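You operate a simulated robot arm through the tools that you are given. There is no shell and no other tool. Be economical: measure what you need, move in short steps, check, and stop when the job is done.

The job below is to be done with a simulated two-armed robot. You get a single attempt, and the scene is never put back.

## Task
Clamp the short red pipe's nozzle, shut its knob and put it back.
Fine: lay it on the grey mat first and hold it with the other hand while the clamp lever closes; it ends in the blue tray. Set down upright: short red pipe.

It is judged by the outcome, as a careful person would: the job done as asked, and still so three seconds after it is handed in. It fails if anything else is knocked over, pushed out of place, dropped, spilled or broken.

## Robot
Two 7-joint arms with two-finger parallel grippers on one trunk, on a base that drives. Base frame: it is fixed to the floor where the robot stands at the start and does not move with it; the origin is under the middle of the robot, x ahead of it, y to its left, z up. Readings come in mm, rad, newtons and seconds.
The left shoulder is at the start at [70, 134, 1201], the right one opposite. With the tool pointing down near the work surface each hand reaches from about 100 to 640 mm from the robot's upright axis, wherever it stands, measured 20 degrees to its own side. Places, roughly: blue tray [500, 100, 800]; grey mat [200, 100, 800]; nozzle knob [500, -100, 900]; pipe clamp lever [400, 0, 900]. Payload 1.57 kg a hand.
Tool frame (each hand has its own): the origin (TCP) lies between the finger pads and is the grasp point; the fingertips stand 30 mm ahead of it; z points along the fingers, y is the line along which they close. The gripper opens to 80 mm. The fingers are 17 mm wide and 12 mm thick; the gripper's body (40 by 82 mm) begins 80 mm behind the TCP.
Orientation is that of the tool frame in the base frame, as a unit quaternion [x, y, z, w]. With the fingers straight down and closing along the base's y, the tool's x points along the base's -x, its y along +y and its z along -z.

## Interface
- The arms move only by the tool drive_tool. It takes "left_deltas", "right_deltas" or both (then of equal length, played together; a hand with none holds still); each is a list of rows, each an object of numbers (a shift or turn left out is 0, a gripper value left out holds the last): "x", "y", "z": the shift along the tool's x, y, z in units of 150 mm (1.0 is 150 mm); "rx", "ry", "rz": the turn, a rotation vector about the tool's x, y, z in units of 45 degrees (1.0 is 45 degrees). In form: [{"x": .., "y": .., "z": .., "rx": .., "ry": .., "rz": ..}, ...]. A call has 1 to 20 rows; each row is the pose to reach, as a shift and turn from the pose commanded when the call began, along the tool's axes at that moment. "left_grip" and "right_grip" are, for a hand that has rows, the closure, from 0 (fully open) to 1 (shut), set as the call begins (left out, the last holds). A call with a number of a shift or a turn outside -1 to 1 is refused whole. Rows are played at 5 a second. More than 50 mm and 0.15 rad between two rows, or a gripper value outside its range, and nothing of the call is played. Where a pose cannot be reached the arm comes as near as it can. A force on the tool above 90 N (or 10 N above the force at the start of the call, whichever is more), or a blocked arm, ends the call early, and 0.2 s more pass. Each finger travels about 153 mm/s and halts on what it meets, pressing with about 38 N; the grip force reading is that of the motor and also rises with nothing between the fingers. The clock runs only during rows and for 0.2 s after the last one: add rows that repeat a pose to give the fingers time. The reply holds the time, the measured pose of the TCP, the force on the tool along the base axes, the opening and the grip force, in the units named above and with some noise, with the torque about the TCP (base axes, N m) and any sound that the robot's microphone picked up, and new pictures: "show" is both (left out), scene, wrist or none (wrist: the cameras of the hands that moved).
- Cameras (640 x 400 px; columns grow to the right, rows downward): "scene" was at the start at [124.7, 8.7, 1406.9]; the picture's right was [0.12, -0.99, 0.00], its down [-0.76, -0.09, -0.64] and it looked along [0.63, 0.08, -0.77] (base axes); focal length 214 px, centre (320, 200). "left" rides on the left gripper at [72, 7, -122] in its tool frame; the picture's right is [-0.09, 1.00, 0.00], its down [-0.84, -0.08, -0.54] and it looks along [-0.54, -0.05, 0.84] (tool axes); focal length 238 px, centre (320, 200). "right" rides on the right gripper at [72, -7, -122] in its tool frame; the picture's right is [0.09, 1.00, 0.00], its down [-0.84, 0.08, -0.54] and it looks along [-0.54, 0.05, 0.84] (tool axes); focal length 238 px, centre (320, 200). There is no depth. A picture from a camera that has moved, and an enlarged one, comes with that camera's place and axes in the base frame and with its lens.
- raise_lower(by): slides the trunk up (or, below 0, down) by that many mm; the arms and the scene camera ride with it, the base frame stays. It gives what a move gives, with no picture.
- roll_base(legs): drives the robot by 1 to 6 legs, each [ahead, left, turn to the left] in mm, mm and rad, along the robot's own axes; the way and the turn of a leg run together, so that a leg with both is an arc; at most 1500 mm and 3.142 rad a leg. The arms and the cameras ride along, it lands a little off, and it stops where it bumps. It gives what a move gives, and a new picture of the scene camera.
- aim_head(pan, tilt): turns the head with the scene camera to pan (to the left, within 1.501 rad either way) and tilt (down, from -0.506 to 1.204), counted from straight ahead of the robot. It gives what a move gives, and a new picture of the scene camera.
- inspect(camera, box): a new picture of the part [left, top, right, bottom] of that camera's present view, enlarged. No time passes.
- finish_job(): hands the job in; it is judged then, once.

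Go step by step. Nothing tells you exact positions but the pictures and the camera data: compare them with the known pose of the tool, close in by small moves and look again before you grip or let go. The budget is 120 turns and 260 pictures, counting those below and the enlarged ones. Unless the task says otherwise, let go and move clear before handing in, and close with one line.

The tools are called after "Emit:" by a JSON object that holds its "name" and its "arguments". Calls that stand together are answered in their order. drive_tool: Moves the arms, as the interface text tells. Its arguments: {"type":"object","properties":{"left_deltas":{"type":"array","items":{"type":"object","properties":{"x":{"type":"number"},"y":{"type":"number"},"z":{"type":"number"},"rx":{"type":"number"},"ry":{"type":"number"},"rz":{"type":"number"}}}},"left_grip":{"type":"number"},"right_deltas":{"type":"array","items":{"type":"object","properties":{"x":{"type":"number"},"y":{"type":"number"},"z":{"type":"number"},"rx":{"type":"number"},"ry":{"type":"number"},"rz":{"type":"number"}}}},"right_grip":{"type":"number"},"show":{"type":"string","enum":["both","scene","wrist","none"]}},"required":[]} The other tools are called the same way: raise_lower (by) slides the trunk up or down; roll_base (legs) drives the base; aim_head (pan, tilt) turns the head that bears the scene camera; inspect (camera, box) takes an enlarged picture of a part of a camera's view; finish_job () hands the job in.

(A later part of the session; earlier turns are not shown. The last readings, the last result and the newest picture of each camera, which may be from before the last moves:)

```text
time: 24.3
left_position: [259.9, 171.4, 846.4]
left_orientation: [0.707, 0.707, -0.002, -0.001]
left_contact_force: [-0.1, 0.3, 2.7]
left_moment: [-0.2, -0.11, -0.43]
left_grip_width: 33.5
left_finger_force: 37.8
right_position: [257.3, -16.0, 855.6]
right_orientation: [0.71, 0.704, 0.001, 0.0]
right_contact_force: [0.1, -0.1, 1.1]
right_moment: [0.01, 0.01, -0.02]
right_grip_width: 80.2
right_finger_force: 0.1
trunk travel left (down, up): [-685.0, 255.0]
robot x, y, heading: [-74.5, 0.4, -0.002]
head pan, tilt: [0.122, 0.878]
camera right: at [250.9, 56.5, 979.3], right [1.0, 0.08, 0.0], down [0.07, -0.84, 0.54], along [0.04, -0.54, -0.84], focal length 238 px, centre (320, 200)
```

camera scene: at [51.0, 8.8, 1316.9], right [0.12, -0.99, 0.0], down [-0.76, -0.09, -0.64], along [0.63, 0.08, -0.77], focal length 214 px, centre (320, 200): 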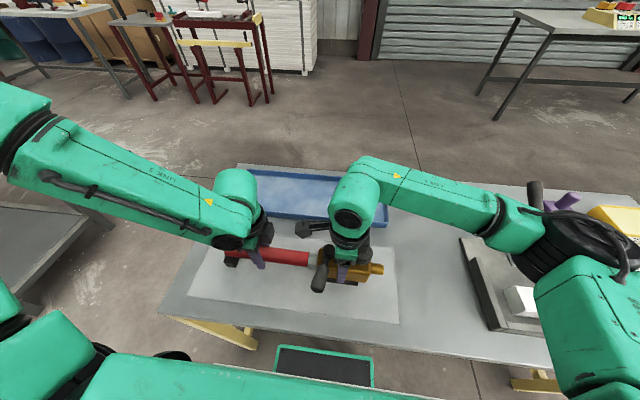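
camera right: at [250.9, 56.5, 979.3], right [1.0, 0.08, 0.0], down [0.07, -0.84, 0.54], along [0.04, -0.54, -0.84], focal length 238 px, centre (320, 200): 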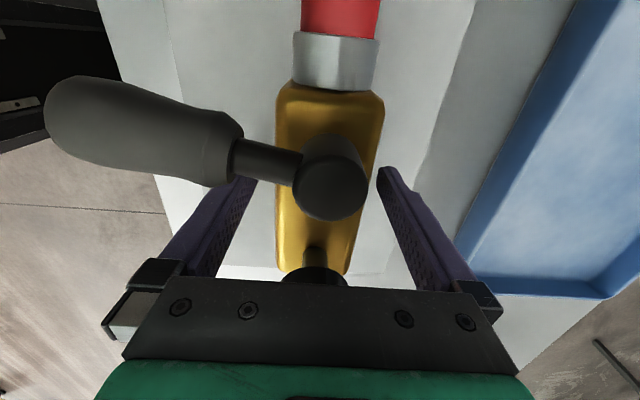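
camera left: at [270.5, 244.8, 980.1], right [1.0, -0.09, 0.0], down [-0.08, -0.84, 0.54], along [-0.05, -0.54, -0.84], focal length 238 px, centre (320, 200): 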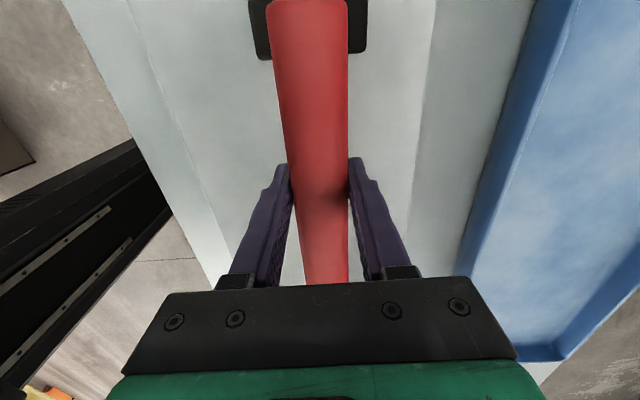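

The left hand holds the pipe and the right is free. I'll lift the right hand, close it and turn it back so its camera doesn't meet the left hand.

Emit:
{"name": "drive_tool", "arguments": {"right_deltas": [{"z": -0.25}, {"z": -0.5}, {"z": -0.75}, {"z": -1.0}], "show": "none"}}

Emit:
{"name": "drive_tool", "arguments": {"right_deltas": [{"rz": -0.166}, {"rz": -0.333}, {"rz": -0.5}, {"rz": -0.666}, {"rz": -0.833}, {"rz": -1.0}], "right_grip": 1, "show": "none"}}

Emit:
{"name": "drive_tool", "arguments": {"right_deltas": [{"rz": -0.166}, {"rz": -0.333}, {"rz": -0.5}, {"rz": -0.666}, {"rz": -0.833}, {"rz": -1.0}], "show": "both"}}

```text
time: 25.3
left_position: [261.6, 172.4, 845.4]
left_orientation: [0.708, 0.707, 0.0, 0.0]
left_contact_force: [-1.1, 0.9, -2.6]
left_moment: [0.09, 0.11, -0.3]
left_grip_width: 33.2
left_finger_force: 37.5
right_position: [256.8, -16.1, 1006.3]
right_orientation: [0.711, 0.703, 0.0, 0.0]
right_contact_force: [0.7, 0.2, -0.3]
right_moment: [-0.01, 0.0, -0.01]
right_grip_width: 80.1
right_finger_force: 0.0
trunk travel left (down, up): [-685.0, 255.0]
robot x, y, heading: [-77.7, 0.7, -0.0]
head pan, tilt: [0.122, 0.878]
```

```text
time: 26.7
left_position: [262.1, 172.2, 845.5]
left_orientation: [0.707, 0.707, -0.001, 0.0]
left_contact_force: [-0.1, 0.2, -2.3]
left_moment: [0.13, -0.02, -0.28]
left_grip_width: 32.9
left_finger_force: 38.1
right_position: [258.3, -16.0, 1006.5]
right_orientation: [0.387, 0.922, 0.001, 0.0]
right_contact_force: [0.8, 0.6, 0.8]
right_moment: [-0.02, -0.01, 0.02]
right_grip_width: 0.0
right_finger_force: 21.4
trunk travel left (down, up): [-685.0, 255.0]
robot x, y, heading: [-75.8, -0.2, 0.001]
head pan, tilt: [0.122, 0.878]
```

```text
time: 28.1
left_position: [260.6, 172.7, 845.7]
left_orientation: [0.707, 0.707, -0.002, 0.0]
left_contact_force: [-1.1, 0.4, -1.6]
left_moment: [-0.1, 0.04, -0.26]
left_grip_width: 33.2
left_finger_force: 38.3
right_position: [258.1, -15.9, 1007.4]
right_orientation: [0.003, 1.0, 0.0, 0.001]
right_contact_force: [-0.1, 0.5, 0.6]
right_moment: [0.01, 0.03, -0.01]
right_grip_width: 0.0
right_finger_force: 21.3
trunk travel left (down, up): [-685.0, 255.0]
robot x, y, heading: [-74.6, -0.1, -0.001]
head pan, tilt: [0.122, 0.878]
camera scene: at [50.5, 8.9, 1316.9], right [0.12, -0.99, 0.0], down [-0.76, -0.09, -0.64], along [0.63, 0.08, -0.77], focal length 214 px, centre (320, 200)
camera right: at [185.4, -21.7, 1129.4], right [-0.08, 1.0, 0.0], down [0.84, 0.07, 0.54], along [0.54, 0.05, -0.84], focal length 238 px, centre (320, 200)
```

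scene: 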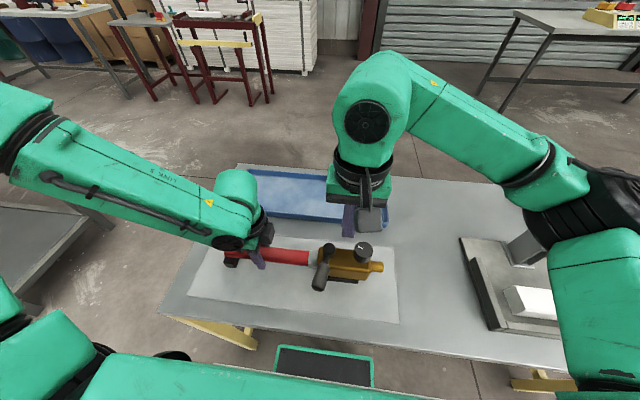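
right: 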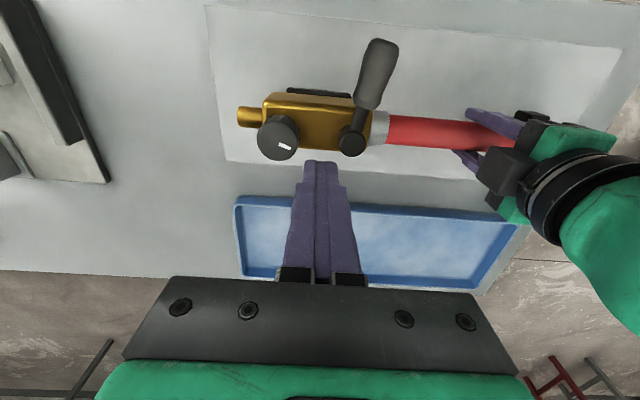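

The hub is near (255, 16) and the handle end near (178, 30). I'll place the closed right fingers beside the handle on its right and lower them to handle height.

Emit:
{"name": "drive_tool", "arguments": {"right_deltas": [{"x": 0.18, "y": 0.01}, {"x": 0.353, "y": 0.02}, {"x": 0.353, "y": 0.02, "z": 0.2}, {"x": 0.353, "y": 0.02, "z": 0.4}, {"x": 0.353, "y": 0.02, "z": 0.52}, {"x": 0.353, "y": 0.02, "z": 0.627}], "show": "both"}}

Emit:
{"name": "inspect", "arguments": {"camera": "scene", "box": [180, 210, 410, 330]}}

```text
time: 29.5
left_position: [261.1, 171.8, 846.5]
left_orientation: [0.707, 0.707, -0.001, 0.0]
left_contact_force: [-1.3, 1.5, -2.2]
left_moment: [-0.06, 0.03, -0.22]
left_grip_width: 33.0
left_finger_force: 37.7
right_position: [206.8, -10.1, 911.9]
right_orientation: [0.006, 1.0, 0.001, 0.0]
right_contact_force: [0.4, 0.4, 0.2]
right_moment: [0.01, -0.01, 0.02]
right_grip_width: 0.0
right_finger_force: 21.2
trunk travel left (down, up): [-685.0, 255.0]
robot x, y, heading: [-74.0, 1.3, 0.002]
head pan, tilt: [0.122, 0.878]
camera scene: at [50.5, 9.1, 1316.9], right [0.12, -0.99, 0.0], down [-0.76, -0.09, -0.64], along [0.63, 0.08, -0.77], focal length 214 px, centre (320, 200)
camera right: at [132.8, -17.0, 1035.1], right [-0.08, 1.0, 0.0], down [0.84, 0.07, 0.54], along [0.54, 0.05, -0.84], focal length 238 px, centre (320, 200)
```

scene: 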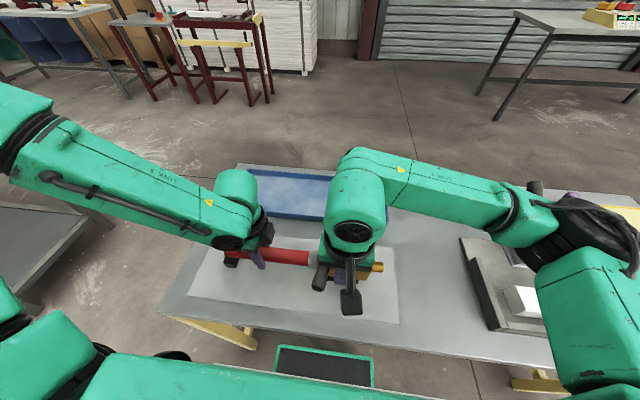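
right: 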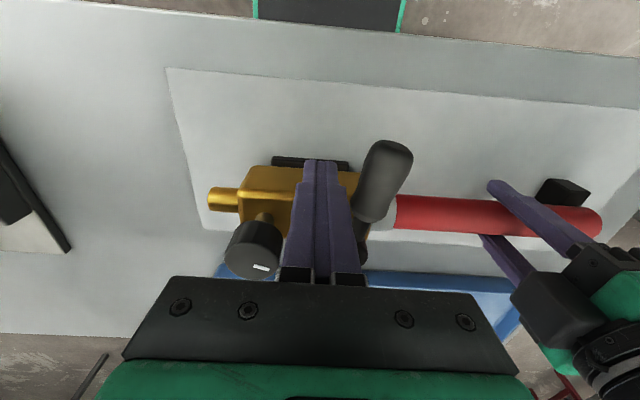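

```text
2.78 times, centred on (295, 270) of scene
camera zoom: at [50.5, 9.1, 1316.9], right [0.12, -0.99, 0.0], down [-0.76, -0.09, -0.64], along [0.63, 0.08, -0.77], focal length 597 px, centre (390, 5)
```

zoom: 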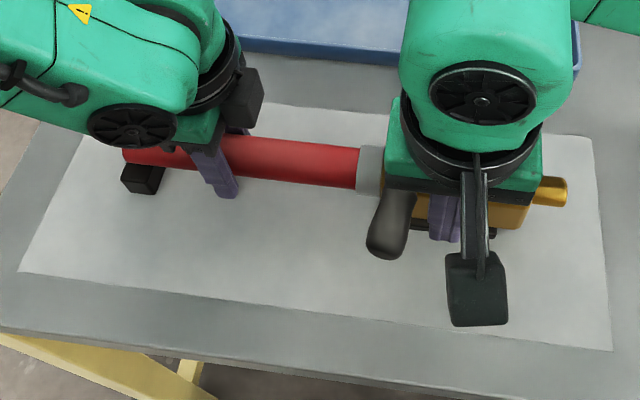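

The fingers sit just right of the handle. I'll sweep the handle clockwise about 60° along an arc and check how it moves.

Emit:
{"name": "drive_tool", "arguments": {"right_deltas": [{"x": 0.03, "y": 0.053}, {"x": 0.045, "y": 0.12}, {"x": 0.05, "y": 0.187}, {"x": 0.04, "y": 0.24}, {"x": 0.025, "y": 0.287}, {"x": 0.005, "y": 0.335}, {"x": -0.02, "y": 0.38}], "show": "both"}}

```text
time: 31.1
left_position: [261.4, 172.2, 844.9]
left_orientation: [0.706, 0.708, -0.003, 0.0]
left_contact_force: [0.4, 3.5, -4.1]
left_moment: [0.42, 0.04, -0.2]
left_grip_width: 32.6
left_finger_force: 38.0
right_position: [209.5, 44.4, 911.2]
right_orientation: [0.004, 1.0, 0.001, 0.0]
right_contact_force: [0.3, -3.2, 0.0]
right_moment: [-0.04, -0.03, -0.05]
right_grip_width: 0.2
right_finger_force: 21.6
trunk travel left (down, up): [-685.0, 255.0]
robot x, y, heading: [-74.2, -2.3, -0.005]
head pan, tilt: [0.122, 0.878]
camera scene: at [51.0, 9.0, 1316.8], right [0.12, -0.99, 0.0], down [-0.76, -0.09, -0.64], along [0.63, 0.08, -0.77], focal length 214 px, centre (320, 200)
camera right: at [136.1, 39.5, 1034.8], right [-0.08, 1.0, 0.0], down [0.84, 0.07, 0.54], along [0.54, 0.05, -0.84], focal length 238 px, centre (320, 200)
```

scene: 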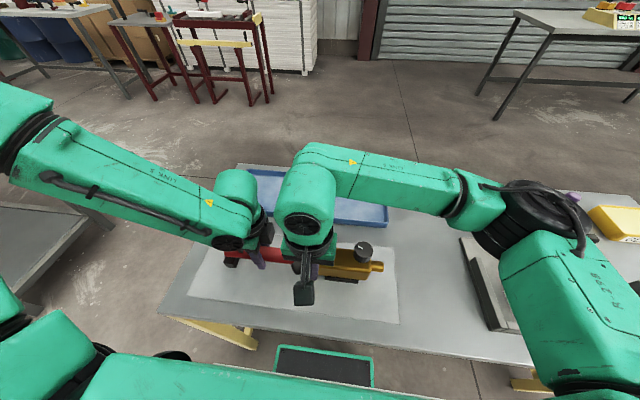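
right: 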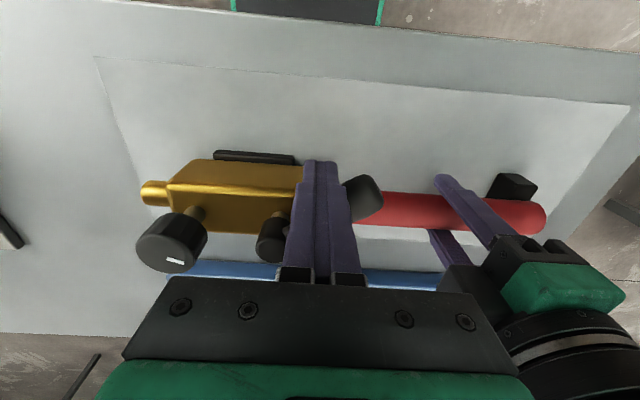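

The lever turns easily and the pipe stays put. Continuing the sweep until it lies along the pipe or meets its stop.

Emit:
{"name": "drive_tool", "arguments": {"right_deltas": [{"x": -0.035, "y": 0.05}, {"x": -0.077, "y": 0.09}, {"x": -0.117, "y": 0.12}, {"x": -0.157, "y": 0.144}, {"x": -0.19, "y": 0.157}], "show": "both"}}

```text
time: 32.3
left_position: [261.6, 170.4, 846.3]
left_orientation: [0.707, 0.707, -0.001, 0.0]
left_contact_force: [1.6, -0.2, -2.2]
left_moment: [-0.03, -0.17, 0.27]
left_grip_width: 33.1
left_finger_force: 37.8
right_position: [238.0, 69.3, 911.7]
right_orientation: [0.005, 1.0, 0.002, 0.0]
right_contact_force: [-0.6, 0.5, -0.3]
right_moment: [0.03, -0.02, -0.03]
right_grip_width: 0.2
right_finger_force: 21.3
trunk travel left (down, up): [-685.0, 255.0]
robot x, y, heading: [-70.9, 0.1, 0.0]
head pan, tilt: [0.122, 0.878]
camera scene: at [51.1, 9.1, 1316.8], right [0.12, -0.99, 0.0], down [-0.76, -0.09, -0.64], along [0.63, 0.08, -0.77], focal length 214 px, centre (320, 200)
camera right: at [165.6, 63.2, 1035.0], right [-0.08, 1.0, 0.0], down [0.84, 0.07, 0.54], along [0.54, 0.05, -0.84], focal length 238 px, centre (320, 200)
```

scene: 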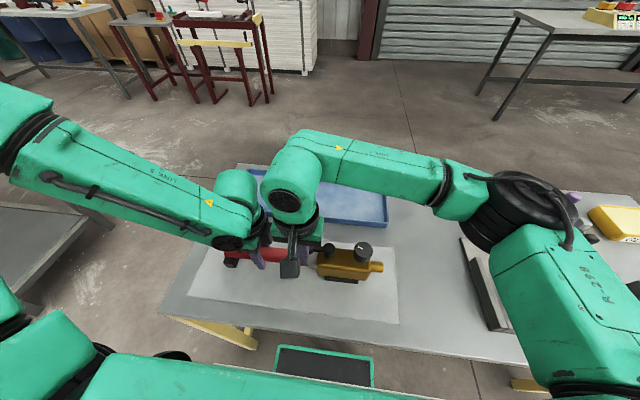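
right: 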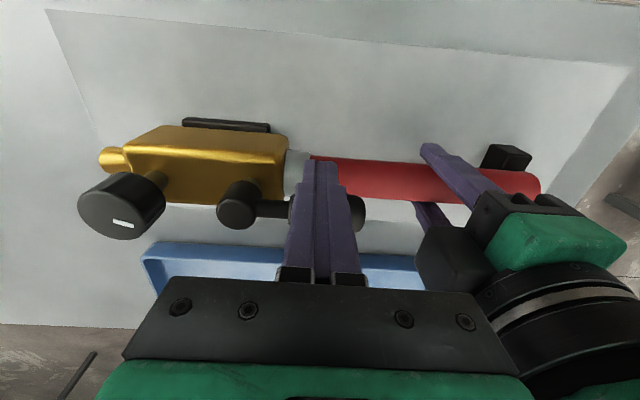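

The lever lies nearly along the pipe but I felt no stop. I'll nudge a little further in small steps and watch the force.

Emit:
{"name": "drive_tool", "arguments": {"right_deltas": [{"x": -0.013}, {"x": -0.027}, {"x": -0.04}, {"x": -0.053}], "show": "wrist"}}

Emit:
{"name": "inspect", "arguments": {"camera": "scene", "box": [220, 210, 410, 310]}}

```text
time: 33.3
left_position: [262.0, 172.6, 845.3]
left_orientation: [0.706, 0.708, 0.0, 0.001]
left_contact_force: [11.9, -0.7, -7.8]
left_moment: [0.0, 0.4, 0.96]
left_grip_width: 33.4
left_finger_force: 38.5
right_position: [244.3, 68.9, 912.9]
right_orientation: [0.004, 1.0, 0.001, 0.001]
right_contact_force: [-13.4, 1.7, 10.8]
right_moment: [-0.07, 0.13, 0.02]
right_grip_width: 0.0
right_finger_force: 21.2
trunk travel left (down, up): [-685.0, 255.0]
robot x, y, heading: [-75.1, -4.2, -0.002]
head pan, tilt: [0.122, 0.878]
camera right: at [171.4, 62.8, 1036.4], right [-0.08, 1.0, 0.0], down [0.84, 0.07, 0.54], along [0.54, 0.05, -0.84], focal length 238 px, centre (320, 200)
```

right: 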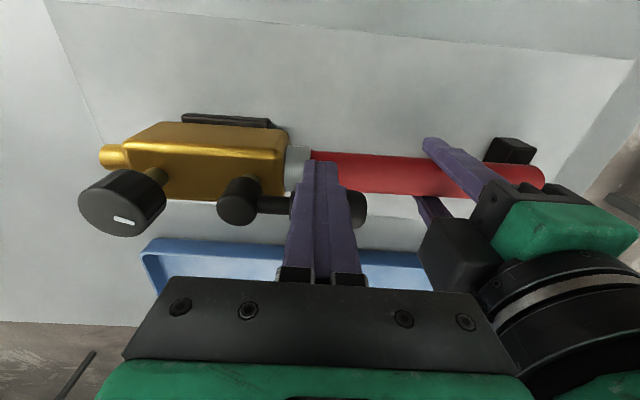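

```text
3.37 times, centred on (315, 260) of scene
camera zoom: at [49.3, 8.9, 1317.1], right [0.12, -0.99, 0.0], down [-0.76, -0.09, -0.64], along [0.64, 0.08, -0.77], focal length 722 px, centre (337, -2)
```

zoom: 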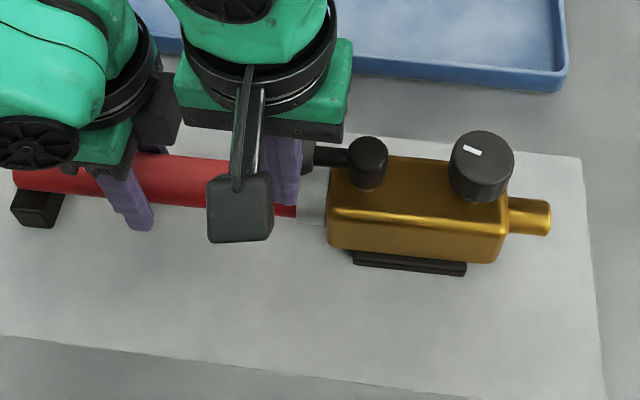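

Resistance of 13 N now, with the lever along the pipe, looks like the stop. I'll back the fingers off, rise and look.

Emit:
{"name": "drive_tool", "arguments": {"right_deltas": [{"x": 0.1}, {"x": 0.15, "z": -0.2}, {"x": 0.15, "z": -0.5}, {"x": 0.15, "z": -0.8}, {"x": 0.15, "y": -0.3, "z": -0.8}, {"x": 0.15, "y": -0.6, "z": -0.8}], "show": "wrist"}}

Emit:
{"name": "inspect", "arguments": {"camera": "scene", "box": [220, 210, 410, 310]}}

Emit:
{"name": "inspect", "arguments": {"camera": "right", "box": [180, 0, 520, 230]}}

```text
time: 34.7
left_position: [261.4, 171.8, 845.3]
left_orientation: [0.707, 0.707, 0.0, -0.002]
left_contact_force: [-0.3, -2.0, -4.0]
left_moment: [0.64, -0.03, -0.15]
left_grip_width: 33.1
left_finger_force: 38.4
right_position: [221.5, -25.0, 1032.4]
right_orientation: [0.005, 1.0, 0.002, -0.001]
right_contact_force: [0.2, 0.9, -0.5]
right_moment: [0.03, 0.02, -0.06]
right_grip_width: 0.0
right_finger_force: 20.9
trunk travel left (down, up): [-685.0, 255.0]
robot x, y, heading: [-76.7, -0.2, -0.004]
head pan, tilt: [0.122, 0.878]
camera right: at [149.1, -30.2, 1155.8], right [-0.08, 1.0, 0.0], down [0.84, 0.07, 0.54], along [0.54, 0.05, -0.84], focal length 238 px, centre (320, 200)
```

right: 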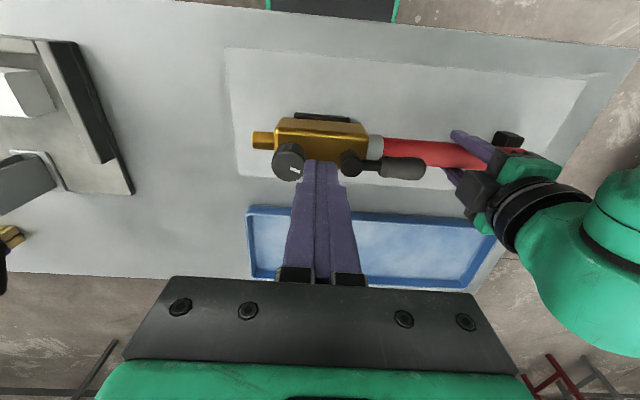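

```text
3.37 times, centred on (315, 260) of scene
camera zoom: at [50.3, 6.8, 1316.8], right [0.12, -0.99, 0.0], down [-0.76, -0.09, -0.64], along [0.63, 0.08, -0.77], focal length 722 px, centre (337, -2)
```

zoom: 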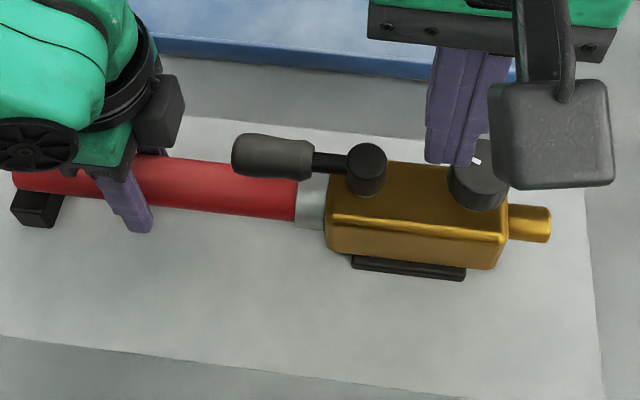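

```text
1.74 times, centred on (350, 115) of right
camera zoom: at [149.1, -30.2, 1155.8], right [-0.08, 1.0, 0.0], down [0.84, 0.07, 0.54], along [0.54, 0.05, -0.84], focal length 414 px, centre (268, 348)
```

zoom: 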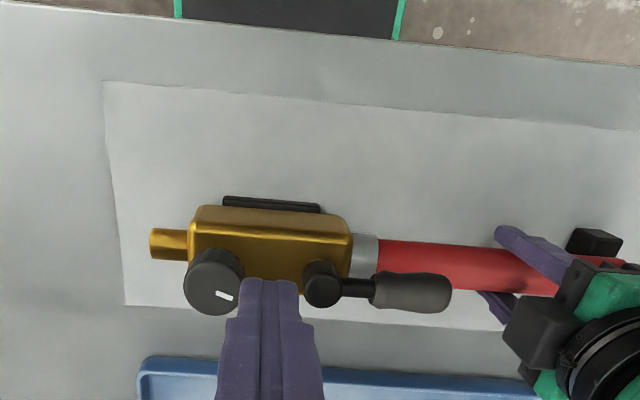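

The lever is aligned with the pipe (hub at 257, handle end at x≈259), so it's closed. Next is the knob at about (258, -52): I'll bring the right hand over it, part-open and pre-turned counterclockwise, to take a close look.

Emit:
{"name": "drive_tool", "arguments": {"right_deltas": [{"x": -0.06, "y": -0.045, "rz": -0.17}, {"x": -0.12, "y": -0.09, "rz": -0.34}, {"x": -0.18, "y": -0.135, "rz": -0.51}, {"x": -0.247, "y": -0.18, "rz": -0.667}], "right_grip": 0.3, "show": "wrist"}}

Emit:
{"name": "inspect", "arguments": {"camera": "scene", "box": [220, 210, 410, 310]}}

```text
time: 35.7
left_position: [261.5, 172.4, 846.3]
left_orientation: [0.708, 0.707, -0.002, 0.0]
left_contact_force: [0.0, -1.0, -2.3]
left_moment: [0.2, 0.06, -0.2]
left_grip_width: 33.3
left_finger_force: 38.3
right_position: [258.4, -49.3, 1032.3]
right_orientation: [-0.254, 0.967, 0.001, 0.0]
right_contact_force: [0.3, 0.0, -0.3]
right_moment: [0.0, 0.0, -0.01]
right_grip_width: 56.0
right_finger_force: 0.1
trunk travel left (down, up): [-685.0, 255.0]
robot x, y, heading: [-72.0, -2.5, 0.002]
head pan, tilt: [0.122, 0.878]
camera right: at [199.2, -90.0, 1155.3], right [-0.57, 0.82, 0.0], down [0.69, 0.48, 0.54], along [0.44, 0.31, -0.84], focal length 238 px, centre (320, 200)
```

right: 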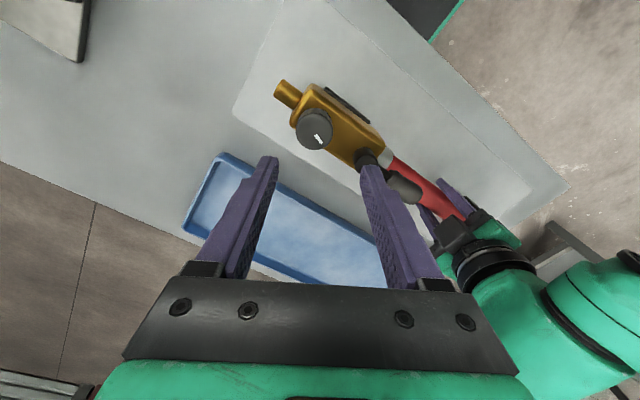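

```text
3.37 times, centred on (315, 260) of scene
camera zoom: at [50.7, 8.8, 1316.9], right [0.12, -0.99, 0.0], down [-0.76, -0.09, -0.64], along [0.63, 0.08, -0.77], focal length 722 px, centre (337, -2)
```

zoom: 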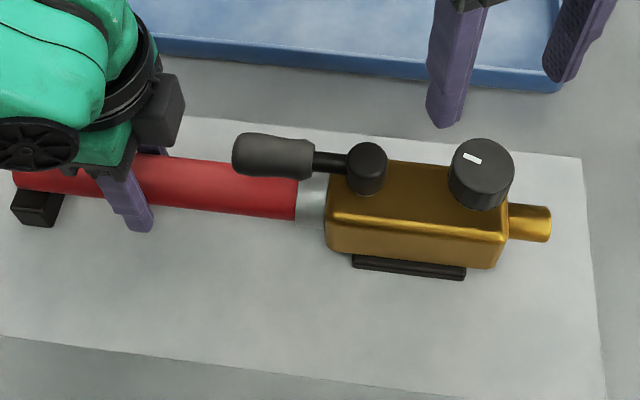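

Two views agree on the knob centre near (262, -54), with its top at about z 908. Lowering the open fingers partway around it and checking.

Emit:
{"name": "drive_tool", "arguments": {"right_deltas": [{"x": -0.009, "y": -0.039}, {"x": -0.009, "y": -0.039, "z": 0.2}, {"x": -0.009, "y": -0.039, "z": 0.4}, {"x": -0.009, "y": -0.039, "z": 0.55}], "show": "wrist"}}

Emit:
{"name": "inspect", "arguments": {"camera": "scene", "box": [220, 210, 410, 310]}}

```text
time: 36.7
left_position: [261.1, 173.5, 846.4]
left_orientation: [0.707, 0.707, -0.001, 0.001]
left_contact_force: [-0.6, -0.2, -2.6]
left_moment: [0.0, 0.04, -0.18]
left_grip_width: 33.1
left_finger_force: 38.0
right_position: [262.1, -54.0, 949.5]
right_orientation: [-0.254, 0.967, 0.0, 0.001]
right_contact_force: [-0.3, -0.8, 0.6]
right_moment: [0.0, -0.01, 0.01]
right_grip_width: 56.0
right_finger_force: 0.0
trunk travel left (down, up): [-685.0, 255.0]
robot x, y, heading: [-75.4, 0.2, -0.001]
head pan, tilt: [0.122, 0.878]
camera right: at [202.8, -93.6, 1072.6], right [-0.57, 0.82, 0.0], down [0.69, 0.48, 0.54], along [0.45, 0.31, -0.84], focal length 238 px, centre (320, 200)
```

right: 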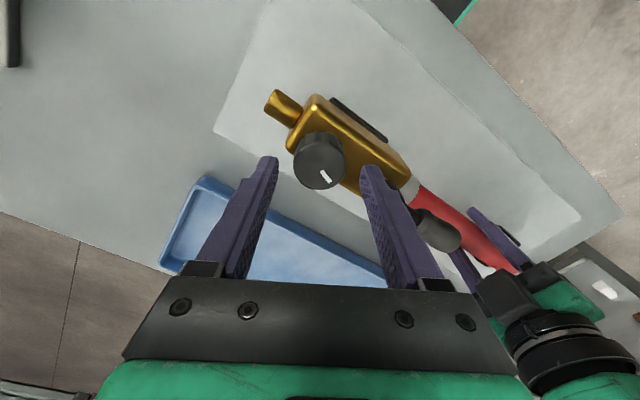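

```text
3.37 times, centred on (315, 260) of scene
camera zoom: at [50.7, 8.9, 1316.9], right [0.12, -0.99, 0.0], down [-0.76, -0.09, -0.64], along [0.63, 0.08, -0.77], focal length 722 px, centre (337, -2)
```

zoom: 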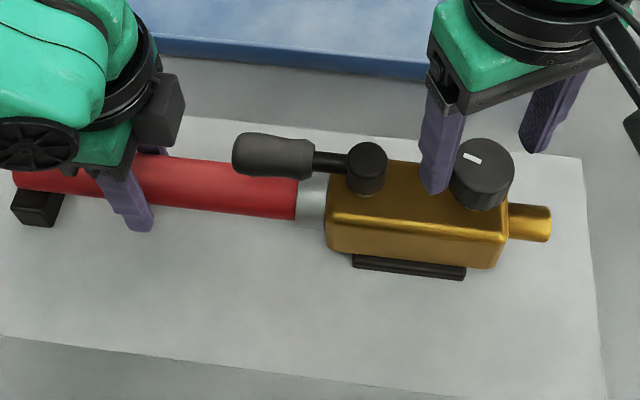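

The knob sits midway between the fingers. Lowering the rest of the way and closing on it.

Emit:
{"name": "drive_tool", "arguments": {"right_deltas": [{"x": -0.01, "z": 0.12}, {"x": -0.01, "z": 0.25}, {"x": -0.01, "z": 0.25}], "show": "none"}}

Emit:
{"name": "drive_tool", "arguments": {"right_deltas": [{}, {}, {}], "right_grip": 1, "show": "wrist"}}

```text
time: 37.5
left_position: [262.0, 172.2, 845.1]
left_orientation: [0.707, 0.707, -0.001, 0.0]
left_contact_force: [-0.4, 0.8, -1.9]
left_moment: [-0.1, 0.04, -0.13]
left_grip_width: 32.9
left_finger_force: 38.2
right_position: [264.1, -51.4, 911.8]
right_orientation: [-0.254, 0.967, 0.0, 0.0]
right_contact_force: [0.8, -0.3, 0.3]
right_moment: [-0.03, 0.01, 0.02]
right_grip_width: 55.7
right_finger_force: 0.2
trunk travel left (down, up): [-685.0, 255.0]
robot x, y, heading: [-72.8, 1.3, 0.002]
head pan, tilt: [0.122, 0.878]
```

```text
time: 38.3
left_position: [260.6, 173.1, 845.1]
left_orientation: [0.707, 0.707, -0.001, 0.0]
left_contact_force: [-1.0, 0.4, -2.6]
left_moment: [0.1, 0.06, 0.08]
left_grip_width: 32.8
left_finger_force: 38.3
right_position: [264.0, -52.2, 911.6]
right_orientation: [-0.255, 0.967, 0.0, 0.0]
right_contact_force: [-0.2, -0.5, -0.2]
right_moment: [-0.24, -0.04, -0.03]
right_grip_width: 36.9
right_finger_force: 37.4
trunk travel left (down, up): [-685.0, 255.0]
robot x, y, heading: [-74.3, 3.9, -0.0]
head pan, tilt: [0.122, 0.878]
camera right: at [203.9, -93.0, 1035.2], right [-0.57, 0.82, 0.0], down [0.69, 0.48, 0.54], along [0.45, 0.31, -0.84], focal length 238 px, centre (320, 200)
```

right: 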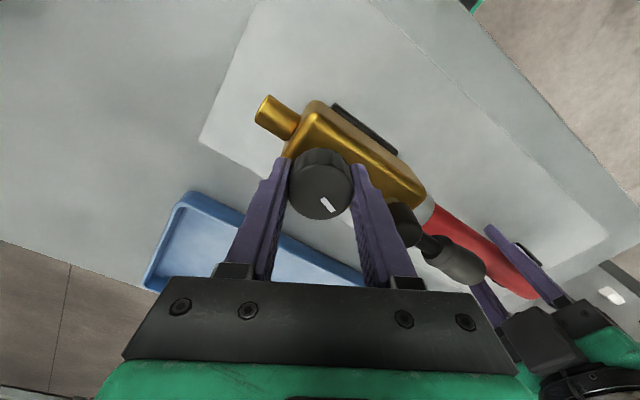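

The knob is held (36.9 mm). I'll turn it clockwise 30° and watch torque and sound.

Emit:
{"name": "drive_tool", "arguments": {"right_deltas": [{"rz": 0.13}, {"rz": 0.26}, {"rz": 0.4}, {"rz": 0.53}, {"rz": 0.667}], "show": "wrist"}}

```text
time: 39.5
left_position: [262.3, 172.8, 845.0]
left_orientation: [0.707, 0.708, -0.001, -0.002]
left_contact_force: [-1.0, 9.5, -3.7]
left_moment: [-0.14, -0.02, -0.26]
left_grip_width: 32.6
left_finger_force: 37.8
right_position: [264.5, -52.1, 912.4]
right_orientation: [0.007, 1.0, 0.001, 0.0]
right_contact_force: [0.4, -10.2, 0.0]
right_moment: [-0.14, 0.0, 0.08]
right_grip_width: 36.8
right_finger_force: 38.1
trunk travel left (down, up): [-685.0, 255.0]
robot x, y, heading: [-74.7, 1.0, -0.004]
head pan, tilt: [0.122, 0.878]
camera right: at [191.9, -58.1, 1035.3], right [-0.08, 1.0, 0.0], down [0.84, 0.07, 0.54], along [0.54, 0.04, -0.84], focal length 238 px, centre (320, 200)
```

right: 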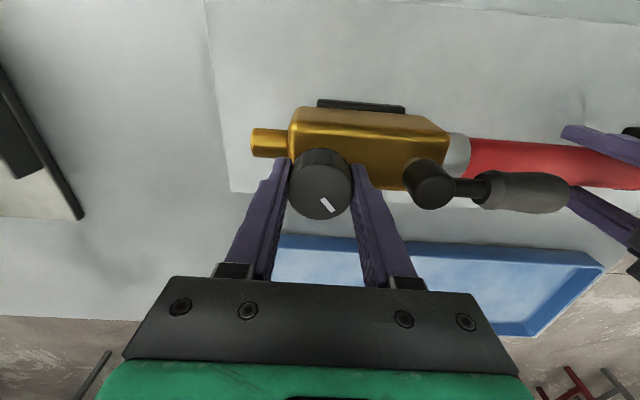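

The knob turns freely with the hand. Continuing clockwise.

Emit:
{"name": "drive_tool", "arguments": {"right_deltas": [{"rz": 0.143}, {"rz": 0.286}, {"rz": 0.429}, {"rz": 0.571}, {"rz": 0.714}, {"rz": 0.857}, {"rz": 1.0}], "show": "wrist"}}

```text
time: 41.1
left_position: [262.4, 172.7, 844.7]
left_orientation: [0.706, 0.708, -0.001, 0.0]
left_contact_force: [5.5, 15.6, -9.2]
left_moment: [0.63, 0.11, 0.38]
left_grip_width: 33.0
left_finger_force: 37.8
right_position: [263.7, -53.8, 912.3]
right_orientation: [0.388, 0.922, 0.0, -0.002]
right_contact_force: [-4.6, -16.1, 4.9]
right_moment: [-0.23, 0.14, 0.83]
right_grip_width: 37.4
right_finger_force: 38.6
trunk travel left (down, up): [-685.0, 255.0]
robot x, y, heading: [-71.1, -0.5, 0.002]
head pan, tilt: [0.122, 0.878]
camera right: at [208.0, -5.4, 1035.3], right [0.65, 0.76, 0.0], down [0.64, -0.54, 0.54], along [0.41, -0.35, -0.84], focal length 238 px, centre (320, 200)
```

right: 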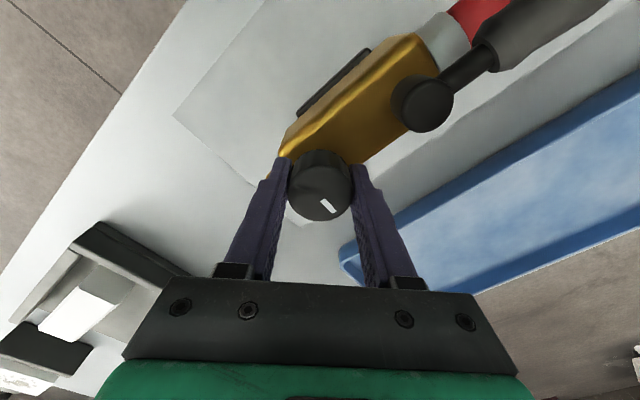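

Torque about vertical has risen to 0.83 N m, which may be a stop. I'll enlarge the knob, then turn a little more to confirm.

Emit:
{"name": "drive_tool", "arguments": {"right_deltas": [{"rz": 0.1}, {"rz": 0.2}, {"rz": 0.3}, {"rz": 0.4}], "show": "wrist"}}

Emit:
{"name": "inspect", "arguments": {"camera": "right", "box": [240, 120, 400, 230]}}

```text
time: 42.1
left_position: [263.1, 171.8, 845.9]
left_orientation: [0.707, 0.707, -0.001, 0.001]
left_contact_force: [6.1, 7.1, -3.9]
left_moment: [-0.13, 0.08, 0.93]
left_grip_width: 33.2
left_finger_force: 38.1
right_position: [264.1, -53.4, 912.4]
right_orientation: [0.528, 0.849, 0.001, -0.001]
right_contact_force: [-5.7, -6.6, -0.2]
right_moment: [-0.19, 0.33, 0.47]
right_grip_width: 36.9
right_finger_force: 38.0
trunk travel left (down, up): [-685.0, 255.0]
robot x, y, heading: [-75.5, -2.6, -0.004]
head pan, tilt: [0.122, 0.878]
camera right: at [225.9, 9.0, 1035.2], right [0.85, 0.52, 0.0], down [0.44, -0.72, 0.54], along [0.28, -0.46, -0.84], focal length 238 px, centre (320, 200)
```

right: 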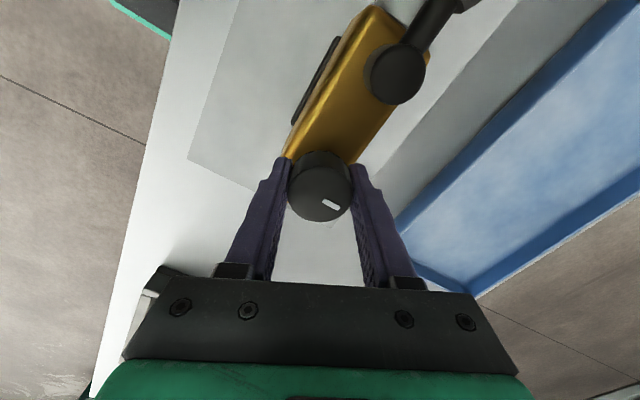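

```text
3.64 times, centred on (320, 175) of right
camera zoom: at [225.9, 9.0, 1035.2], right [0.85, 0.52, 0.0], down [0.44, -0.72, 0.54], along [0.28, -0.46, -0.84], focal length 867 px, centre (320, 291)
```

zoom: 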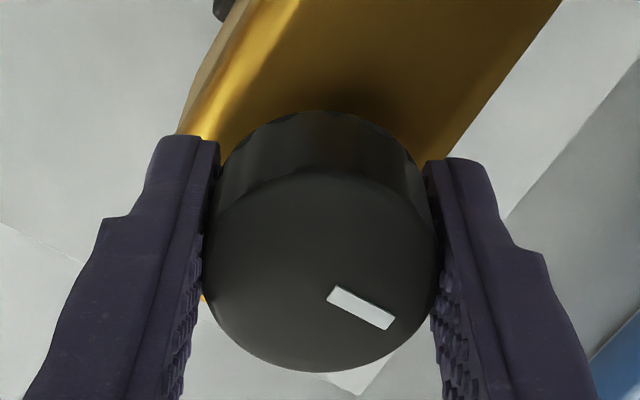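

The fingers now slip on the knob and its pointer has gone from along the pipe to square across it, so the knob has reached its stop: shut. I'll release it and rise to check.

Emit:
{"name": "drive_tool", "arguments": {"right_deltas": [{}, {}, {}], "right_grip": 0.3, "show": "none"}}

Emit:
{"name": "drive_tool", "arguments": {"right_deltas": [{"z": -0.2}, {"z": -0.45}, {"z": -0.7}], "show": "wrist"}}

Emit:
{"name": "inspect", "arguments": {"camera": "scene", "box": [220, 210, 410, 310]}}

Emit:
{"name": "inspect", "arguments": {"camera": "right", "box": [240, 40, 480, 190]}}

```text
time: 42.9
left_position: [261.6, 172.0, 845.9]
left_orientation: [0.707, 0.707, -0.001, 0.0]
left_contact_force: [-1.8, -1.0, 1.1]
left_moment: [-0.63, -0.08, -0.44]
left_grip_width: 33.1
left_finger_force: 37.8
right_position: [263.5, -53.7, 912.5]
right_orientation: [0.527, 0.85, 0.002, 0.0]
right_contact_force: [0.1, 0.0, 0.2]
right_moment: [-0.01, 0.04, -0.03]
right_grip_width: 55.8
right_finger_force: 0.1
trunk travel left (down, up): [-685.0, 255.0]
robot x, y, heading: [-73.6, 1.5, 0.0]
head pan, tilt: [0.122, 0.878]
```

```text
time: 43.7
left_position: [262.6, 173.2, 845.3]
left_orientation: [0.707, 0.707, -0.001, 0.0]
left_contact_force: [-0.4, -0.1, 0.8]
left_moment: [-0.56, -0.01, -0.27]
left_grip_width: 33.0
left_finger_force: 38.5
right_position: [263.2, -52.0, 1017.3]
right_orientation: [0.527, 0.85, 0.0, -0.001]
right_contact_force: [-0.1, 0.1, -0.8]
right_moment: [0.0, 0.01, 0.01]
right_grip_width: 55.8
right_finger_force: 0.0
trunk travel left (down, up): [-685.0, 255.0]
robot x, y, heading: [-73.5, -1.3, 0.001]
head pan, tilt: [0.122, 0.878]
camera right: at [224.6, 9.9, 1141.0], right [0.85, 0.53, 0.0], down [0.44, -0.72, 0.54], along [0.29, -0.46, -0.84], focal length 238 px, centre (320, 200)
```

right: 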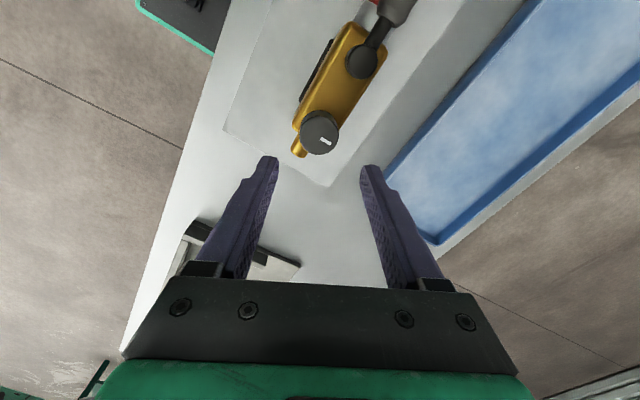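

```text
3.37 times, centred on (315, 260) of scene
camera zoom: at [50.1, 9.1, 1316.9], right [0.12, -0.99, 0.0], down [-0.76, -0.09, -0.64], along [0.63, 0.08, -0.77], focal length 722 px, centre (337, -2)
```

zoom: 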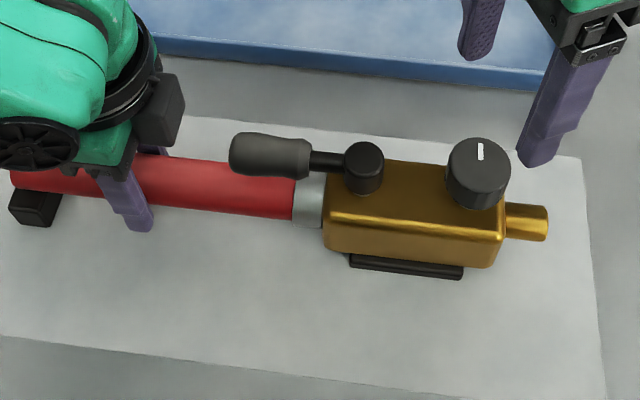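

```text
2.67 times, centred on (360, 115) of right
camera zoom: at [224.6, 9.9, 1141.0], right [0.85, 0.53, 0.0], down [0.44, -0.72, 0.54], along [0.29, -0.46, -0.84], focal length 636 px, centre (213, 427)
```

zoom: 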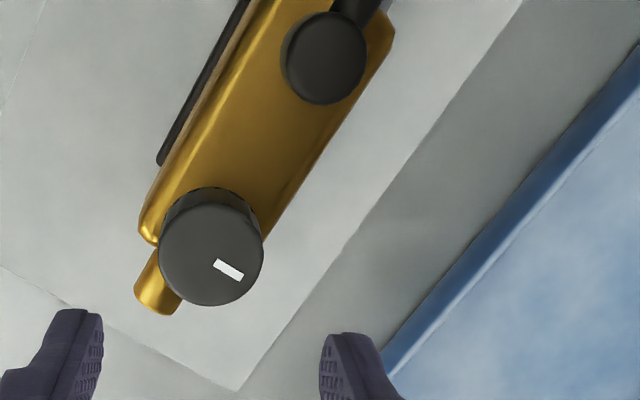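

The pointer sits square to the pipe and the lever is still closed. Now I'll regrip the body with the right hand between hub and knob.

Emit:
{"name": "drive_tool", "arguments": {"right_deltas": [{"x": 0.06, "y": 0.02, "rz": 0.15}, {"x": 0.12, "y": 0.04, "rz": 0.3}, {"x": 0.18, "y": 0.06, "rz": 0.45}, {"x": 0.227, "y": 0.085, "rz": 0.598}, {"x": 0.227, "y": 0.085, "rz": 0.598}], "right_grip": 0, "show": "wrist"}}

```text
time: 44.9
left_position: [261.6, 173.2, 845.4]
left_orientation: [0.706, 0.708, -0.001, 0.0]
left_contact_force: [-0.4, 1.5, -2.0]
left_moment: [0.08, 0.03, -0.21]
left_grip_width: 32.7
left_finger_force: 37.9
right_position: [258.9, -17.3, 1017.3]
right_orientation: [0.711, 0.703, 0.0, 0.0]
right_contact_force: [0.3, 0.1, 0.0]
right_moment: [0.01, 0.02, 0.0]
right_grip_width: 79.8
right_finger_force: 0.0
trunk travel left (down, up): [-685.0, 255.0]
robot x, y, heading: [-77.1, -0.9, -0.001]
head pan, tilt: [0.122, 0.878]
camera right: at [253.3, 56.1, 1140.5], right [1.0, 0.08, 0.0], down [0.07, -0.84, 0.54], along [0.04, -0.54, -0.84], focal length 238 px, centre (320, 200)
```

right: 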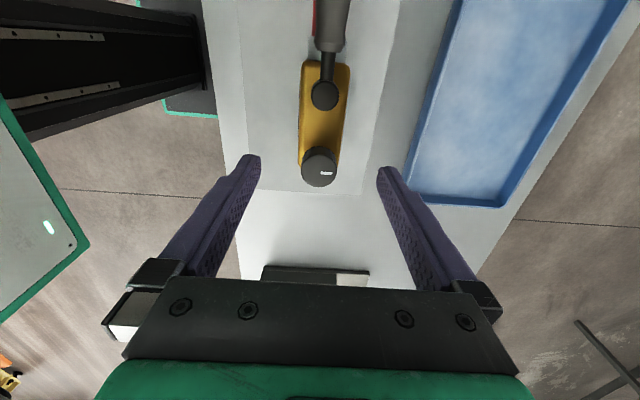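

Emit:
{"name": "drive_tool", "arguments": {"right_deltas": [{"y": 0.01, "z": 0.25}, {"y": 0.01, "z": 0.5}, {"y": 0.01, "z": 0.75}, {"y": 0.01, "z": 1.0}], "show": "wrist"}}

```text
time: 45.9
left_position: [261.6, 171.7, 845.9]
left_orientation: [0.707, 0.707, -0.001, 0.0]
left_contact_force: [0.4, 0.0, -3.0]
left_moment: [0.12, -0.04, 0.12]
left_grip_width: 33.0
left_finger_force: 37.8
right_position: [262.5, -15.9, 867.4]
right_orientation: [0.71, 0.704, 0.0, 0.0]
right_contact_force: [0.1, 0.8, 0.2]
right_moment: [0.02, -0.01, 0.0]
right_grip_width: 79.9
right_finger_force: 0.0
trunk travel left (down, up): [-685.0, 255.0]
robot x, y, heading: [-72.7, 2.0, -0.002]
head pan, tilt: [0.122, 0.878]
camera right: at [255.4, 56.1, 989.8], right [1.0, 0.08, 0.0], down [0.07, -0.84, 0.54], along [0.05, -0.54, -0.84], focal length 238 px, centre (320, 200)
```

right: 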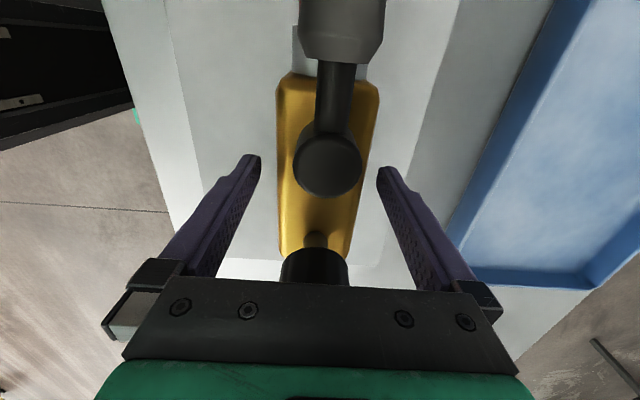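

Centred on the body. Going down 10 mm more and closing.

Emit:
{"name": "drive_tool", "arguments": {"right_deltas": [{"z": 0.035}, {"z": 0.065}, {"z": 0.065}], "show": "none"}}

Emit:
{"name": "drive_tool", "arguments": {"right_deltas": [{}, {}, {}], "right_grip": 1, "show": "none"}}

Emit:
{"name": "drive_tool", "arguments": {"left_deltas": [{"z": -0.08}, {"z": -0.16}, {"z": -0.24}, {"z": -0.32}, {"z": -0.4}, {"z": -0.4}], "right_deltas": [{"z": -0.08}, {"z": -0.16}, {"z": -0.24}, {"z": -0.32}, {"z": -0.4}, {"z": -0.4}], "show": "both"}}

```text
time: 46.7
left_position: [261.4, 173.1, 846.0]
left_orientation: [0.707, 0.707, -0.002, 0.001]
left_contact_force: [-0.3, -0.1, -2.4]
left_moment: [-0.07, 0.01, -0.12]
left_grip_width: 33.0
left_finger_force: 37.7
right_position: [261.3, -17.1, 856.1]
right_orientation: [0.71, 0.704, 0.001, 0.0]
right_contact_force: [0.1, 0.3, -0.2]
right_moment: [-0.01, 0.0, -0.04]
right_grip_width: 80.0
right_finger_force: 0.0
trunk travel left (down, up): [-685.0, 255.0]
robot x, y, heading: [-74.3, 0.2, -0.004]
head pan, tilt: [0.122, 0.878]
```

```text
time: 47.5
left_position: [263.0, 172.4, 846.3]
left_orientation: [0.707, 0.707, -0.001, 0.0]
left_contact_force: [0.5, 0.3, -0.4]
left_moment: [-0.16, 0.08, -0.21]
left_grip_width: 33.0
left_finger_force: 37.7
right_position: [262.0, -16.9, 856.1]
right_orientation: [0.71, 0.704, 0.001, -0.001]
right_contact_force: [-0.6, -1.3, 0.7]
right_moment: [0.03, 0.02, 0.15]
right_grip_width: 51.7
right_finger_force: 38.4
trunk travel left (down, up): [-685.0, 255.0]
robot x, y, heading: [-77.5, 3.4, 0.001]
head pan, tilt: [0.122, 0.878]
```

```text
time: 48.9
left_position: [262.9, 173.4, 906.2]
left_orientation: [0.707, 0.707, -0.001, 0.0]
left_contact_force: [1.7, 1.7, -6.5]
left_moment: [-0.26, 0.03, -0.43]
left_grip_width: 33.1
left_finger_force: 38.2
left hand out of reach, approached as far as the arm can: row 2, 3
right_position: [261.4, -16.6, 918.2]
right_orientation: [0.71, 0.704, 0.0, -0.001]
right_contact_force: [-0.5, -0.7, -0.2]
right_moment: [1.05, -0.03, 0.49]
right_grip_width: 52.0
right_finger_force: 37.7
trunk travel left (down, up): [-685.0, 255.0]
robot x, y, heading: [-76.8, -0.7, 0.0]
head pan, tilt: [0.122, 0.878]
camera scene: at [51.5, 8.8, 1316.8], right [0.12, -0.99, 0.0], down [-0.76, -0.09, -0.64], along [0.63, 0.08, -0.77], focal length 214 px, centre (320, 200)
camera right: at [255.6, 55.7, 1041.2], right [1.0, 0.09, 0.0], down [0.07, -0.84, 0.54], along [0.04, -0.54, -0.84], focal length 238 px, centre (320, 200)
camera left: at [270.0, 244.8, 1028.3], right [1.0, -0.09, 0.0], down [-0.08, -0.84, 0.54], along [-0.05, -0.54, -0.84], focal length 238 px, centre (320, 200)
```

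scene: 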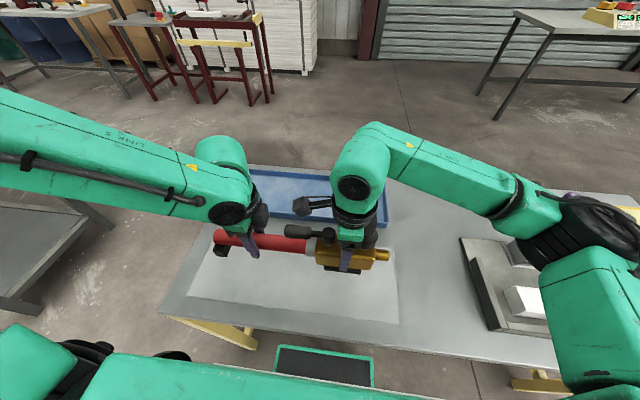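
right: 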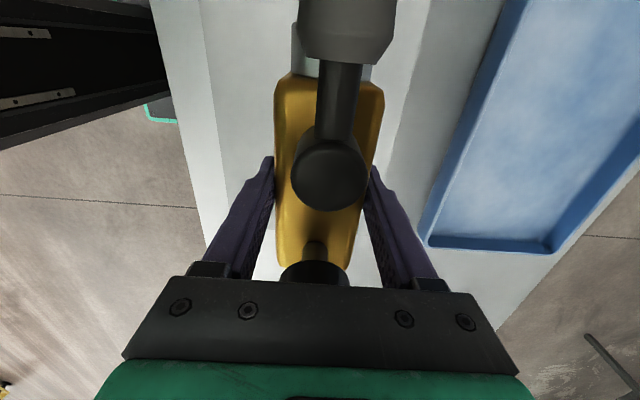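
left: 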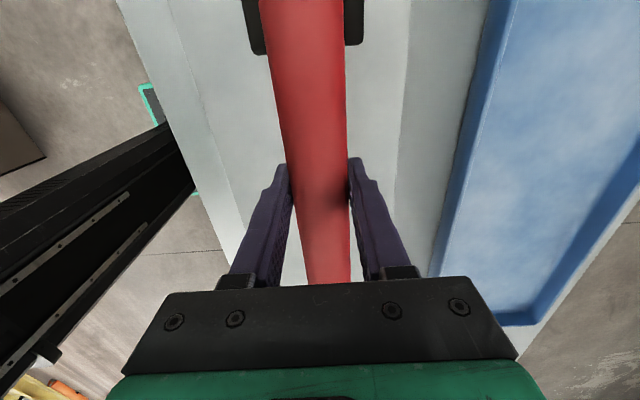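

Lifted level. Rolling the base forward 75 mm to where it started.

Emit:
{"name": "roll_base", "arguments": {"legs": [[75, 0, 0]]}}

```text
time: 49.9
left_position: [334.8, 172.8, 907.2]
left_orientation: [0.707, 0.707, -0.002, 0.0]
left_contact_force: [3.8, -0.3, -6.9]
left_moment: [0.52, -0.06, -0.52]
left_grip_width: 32.9
left_finger_force: 38.4
right_position: [335.9, -16.2, 917.2]
right_orientation: [0.71, 0.704, 0.001, 0.0]
right_contact_force: [-3.2, 0.0, 1.4]
right_moment: [0.56, 0.07, 1.22]
right_grip_width: 51.7
right_finger_force: 38.0
trunk travel left (down, up): [-685.0, 255.0]
robot x, y, heading: [-2.0, -0.5, -0.002]
head pan, tilt: [0.122, 0.878]
camera scene: at [124.4, 9.0, 1317.0], right [0.12, -0.99, 0.0], down [-0.76, -0.09, -0.64], along [0.63, 0.08, -0.77], focal length 214 px, centre (320, 200)
```

scene: 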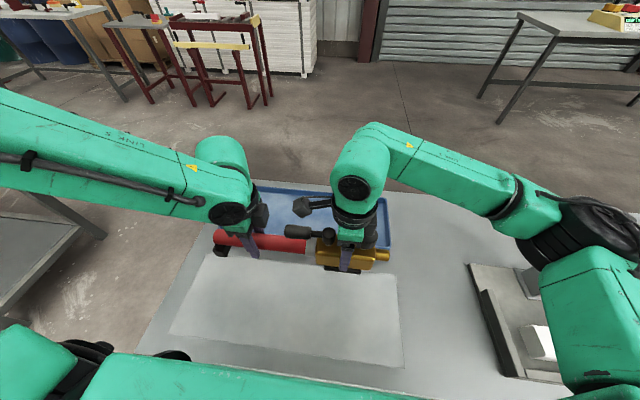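

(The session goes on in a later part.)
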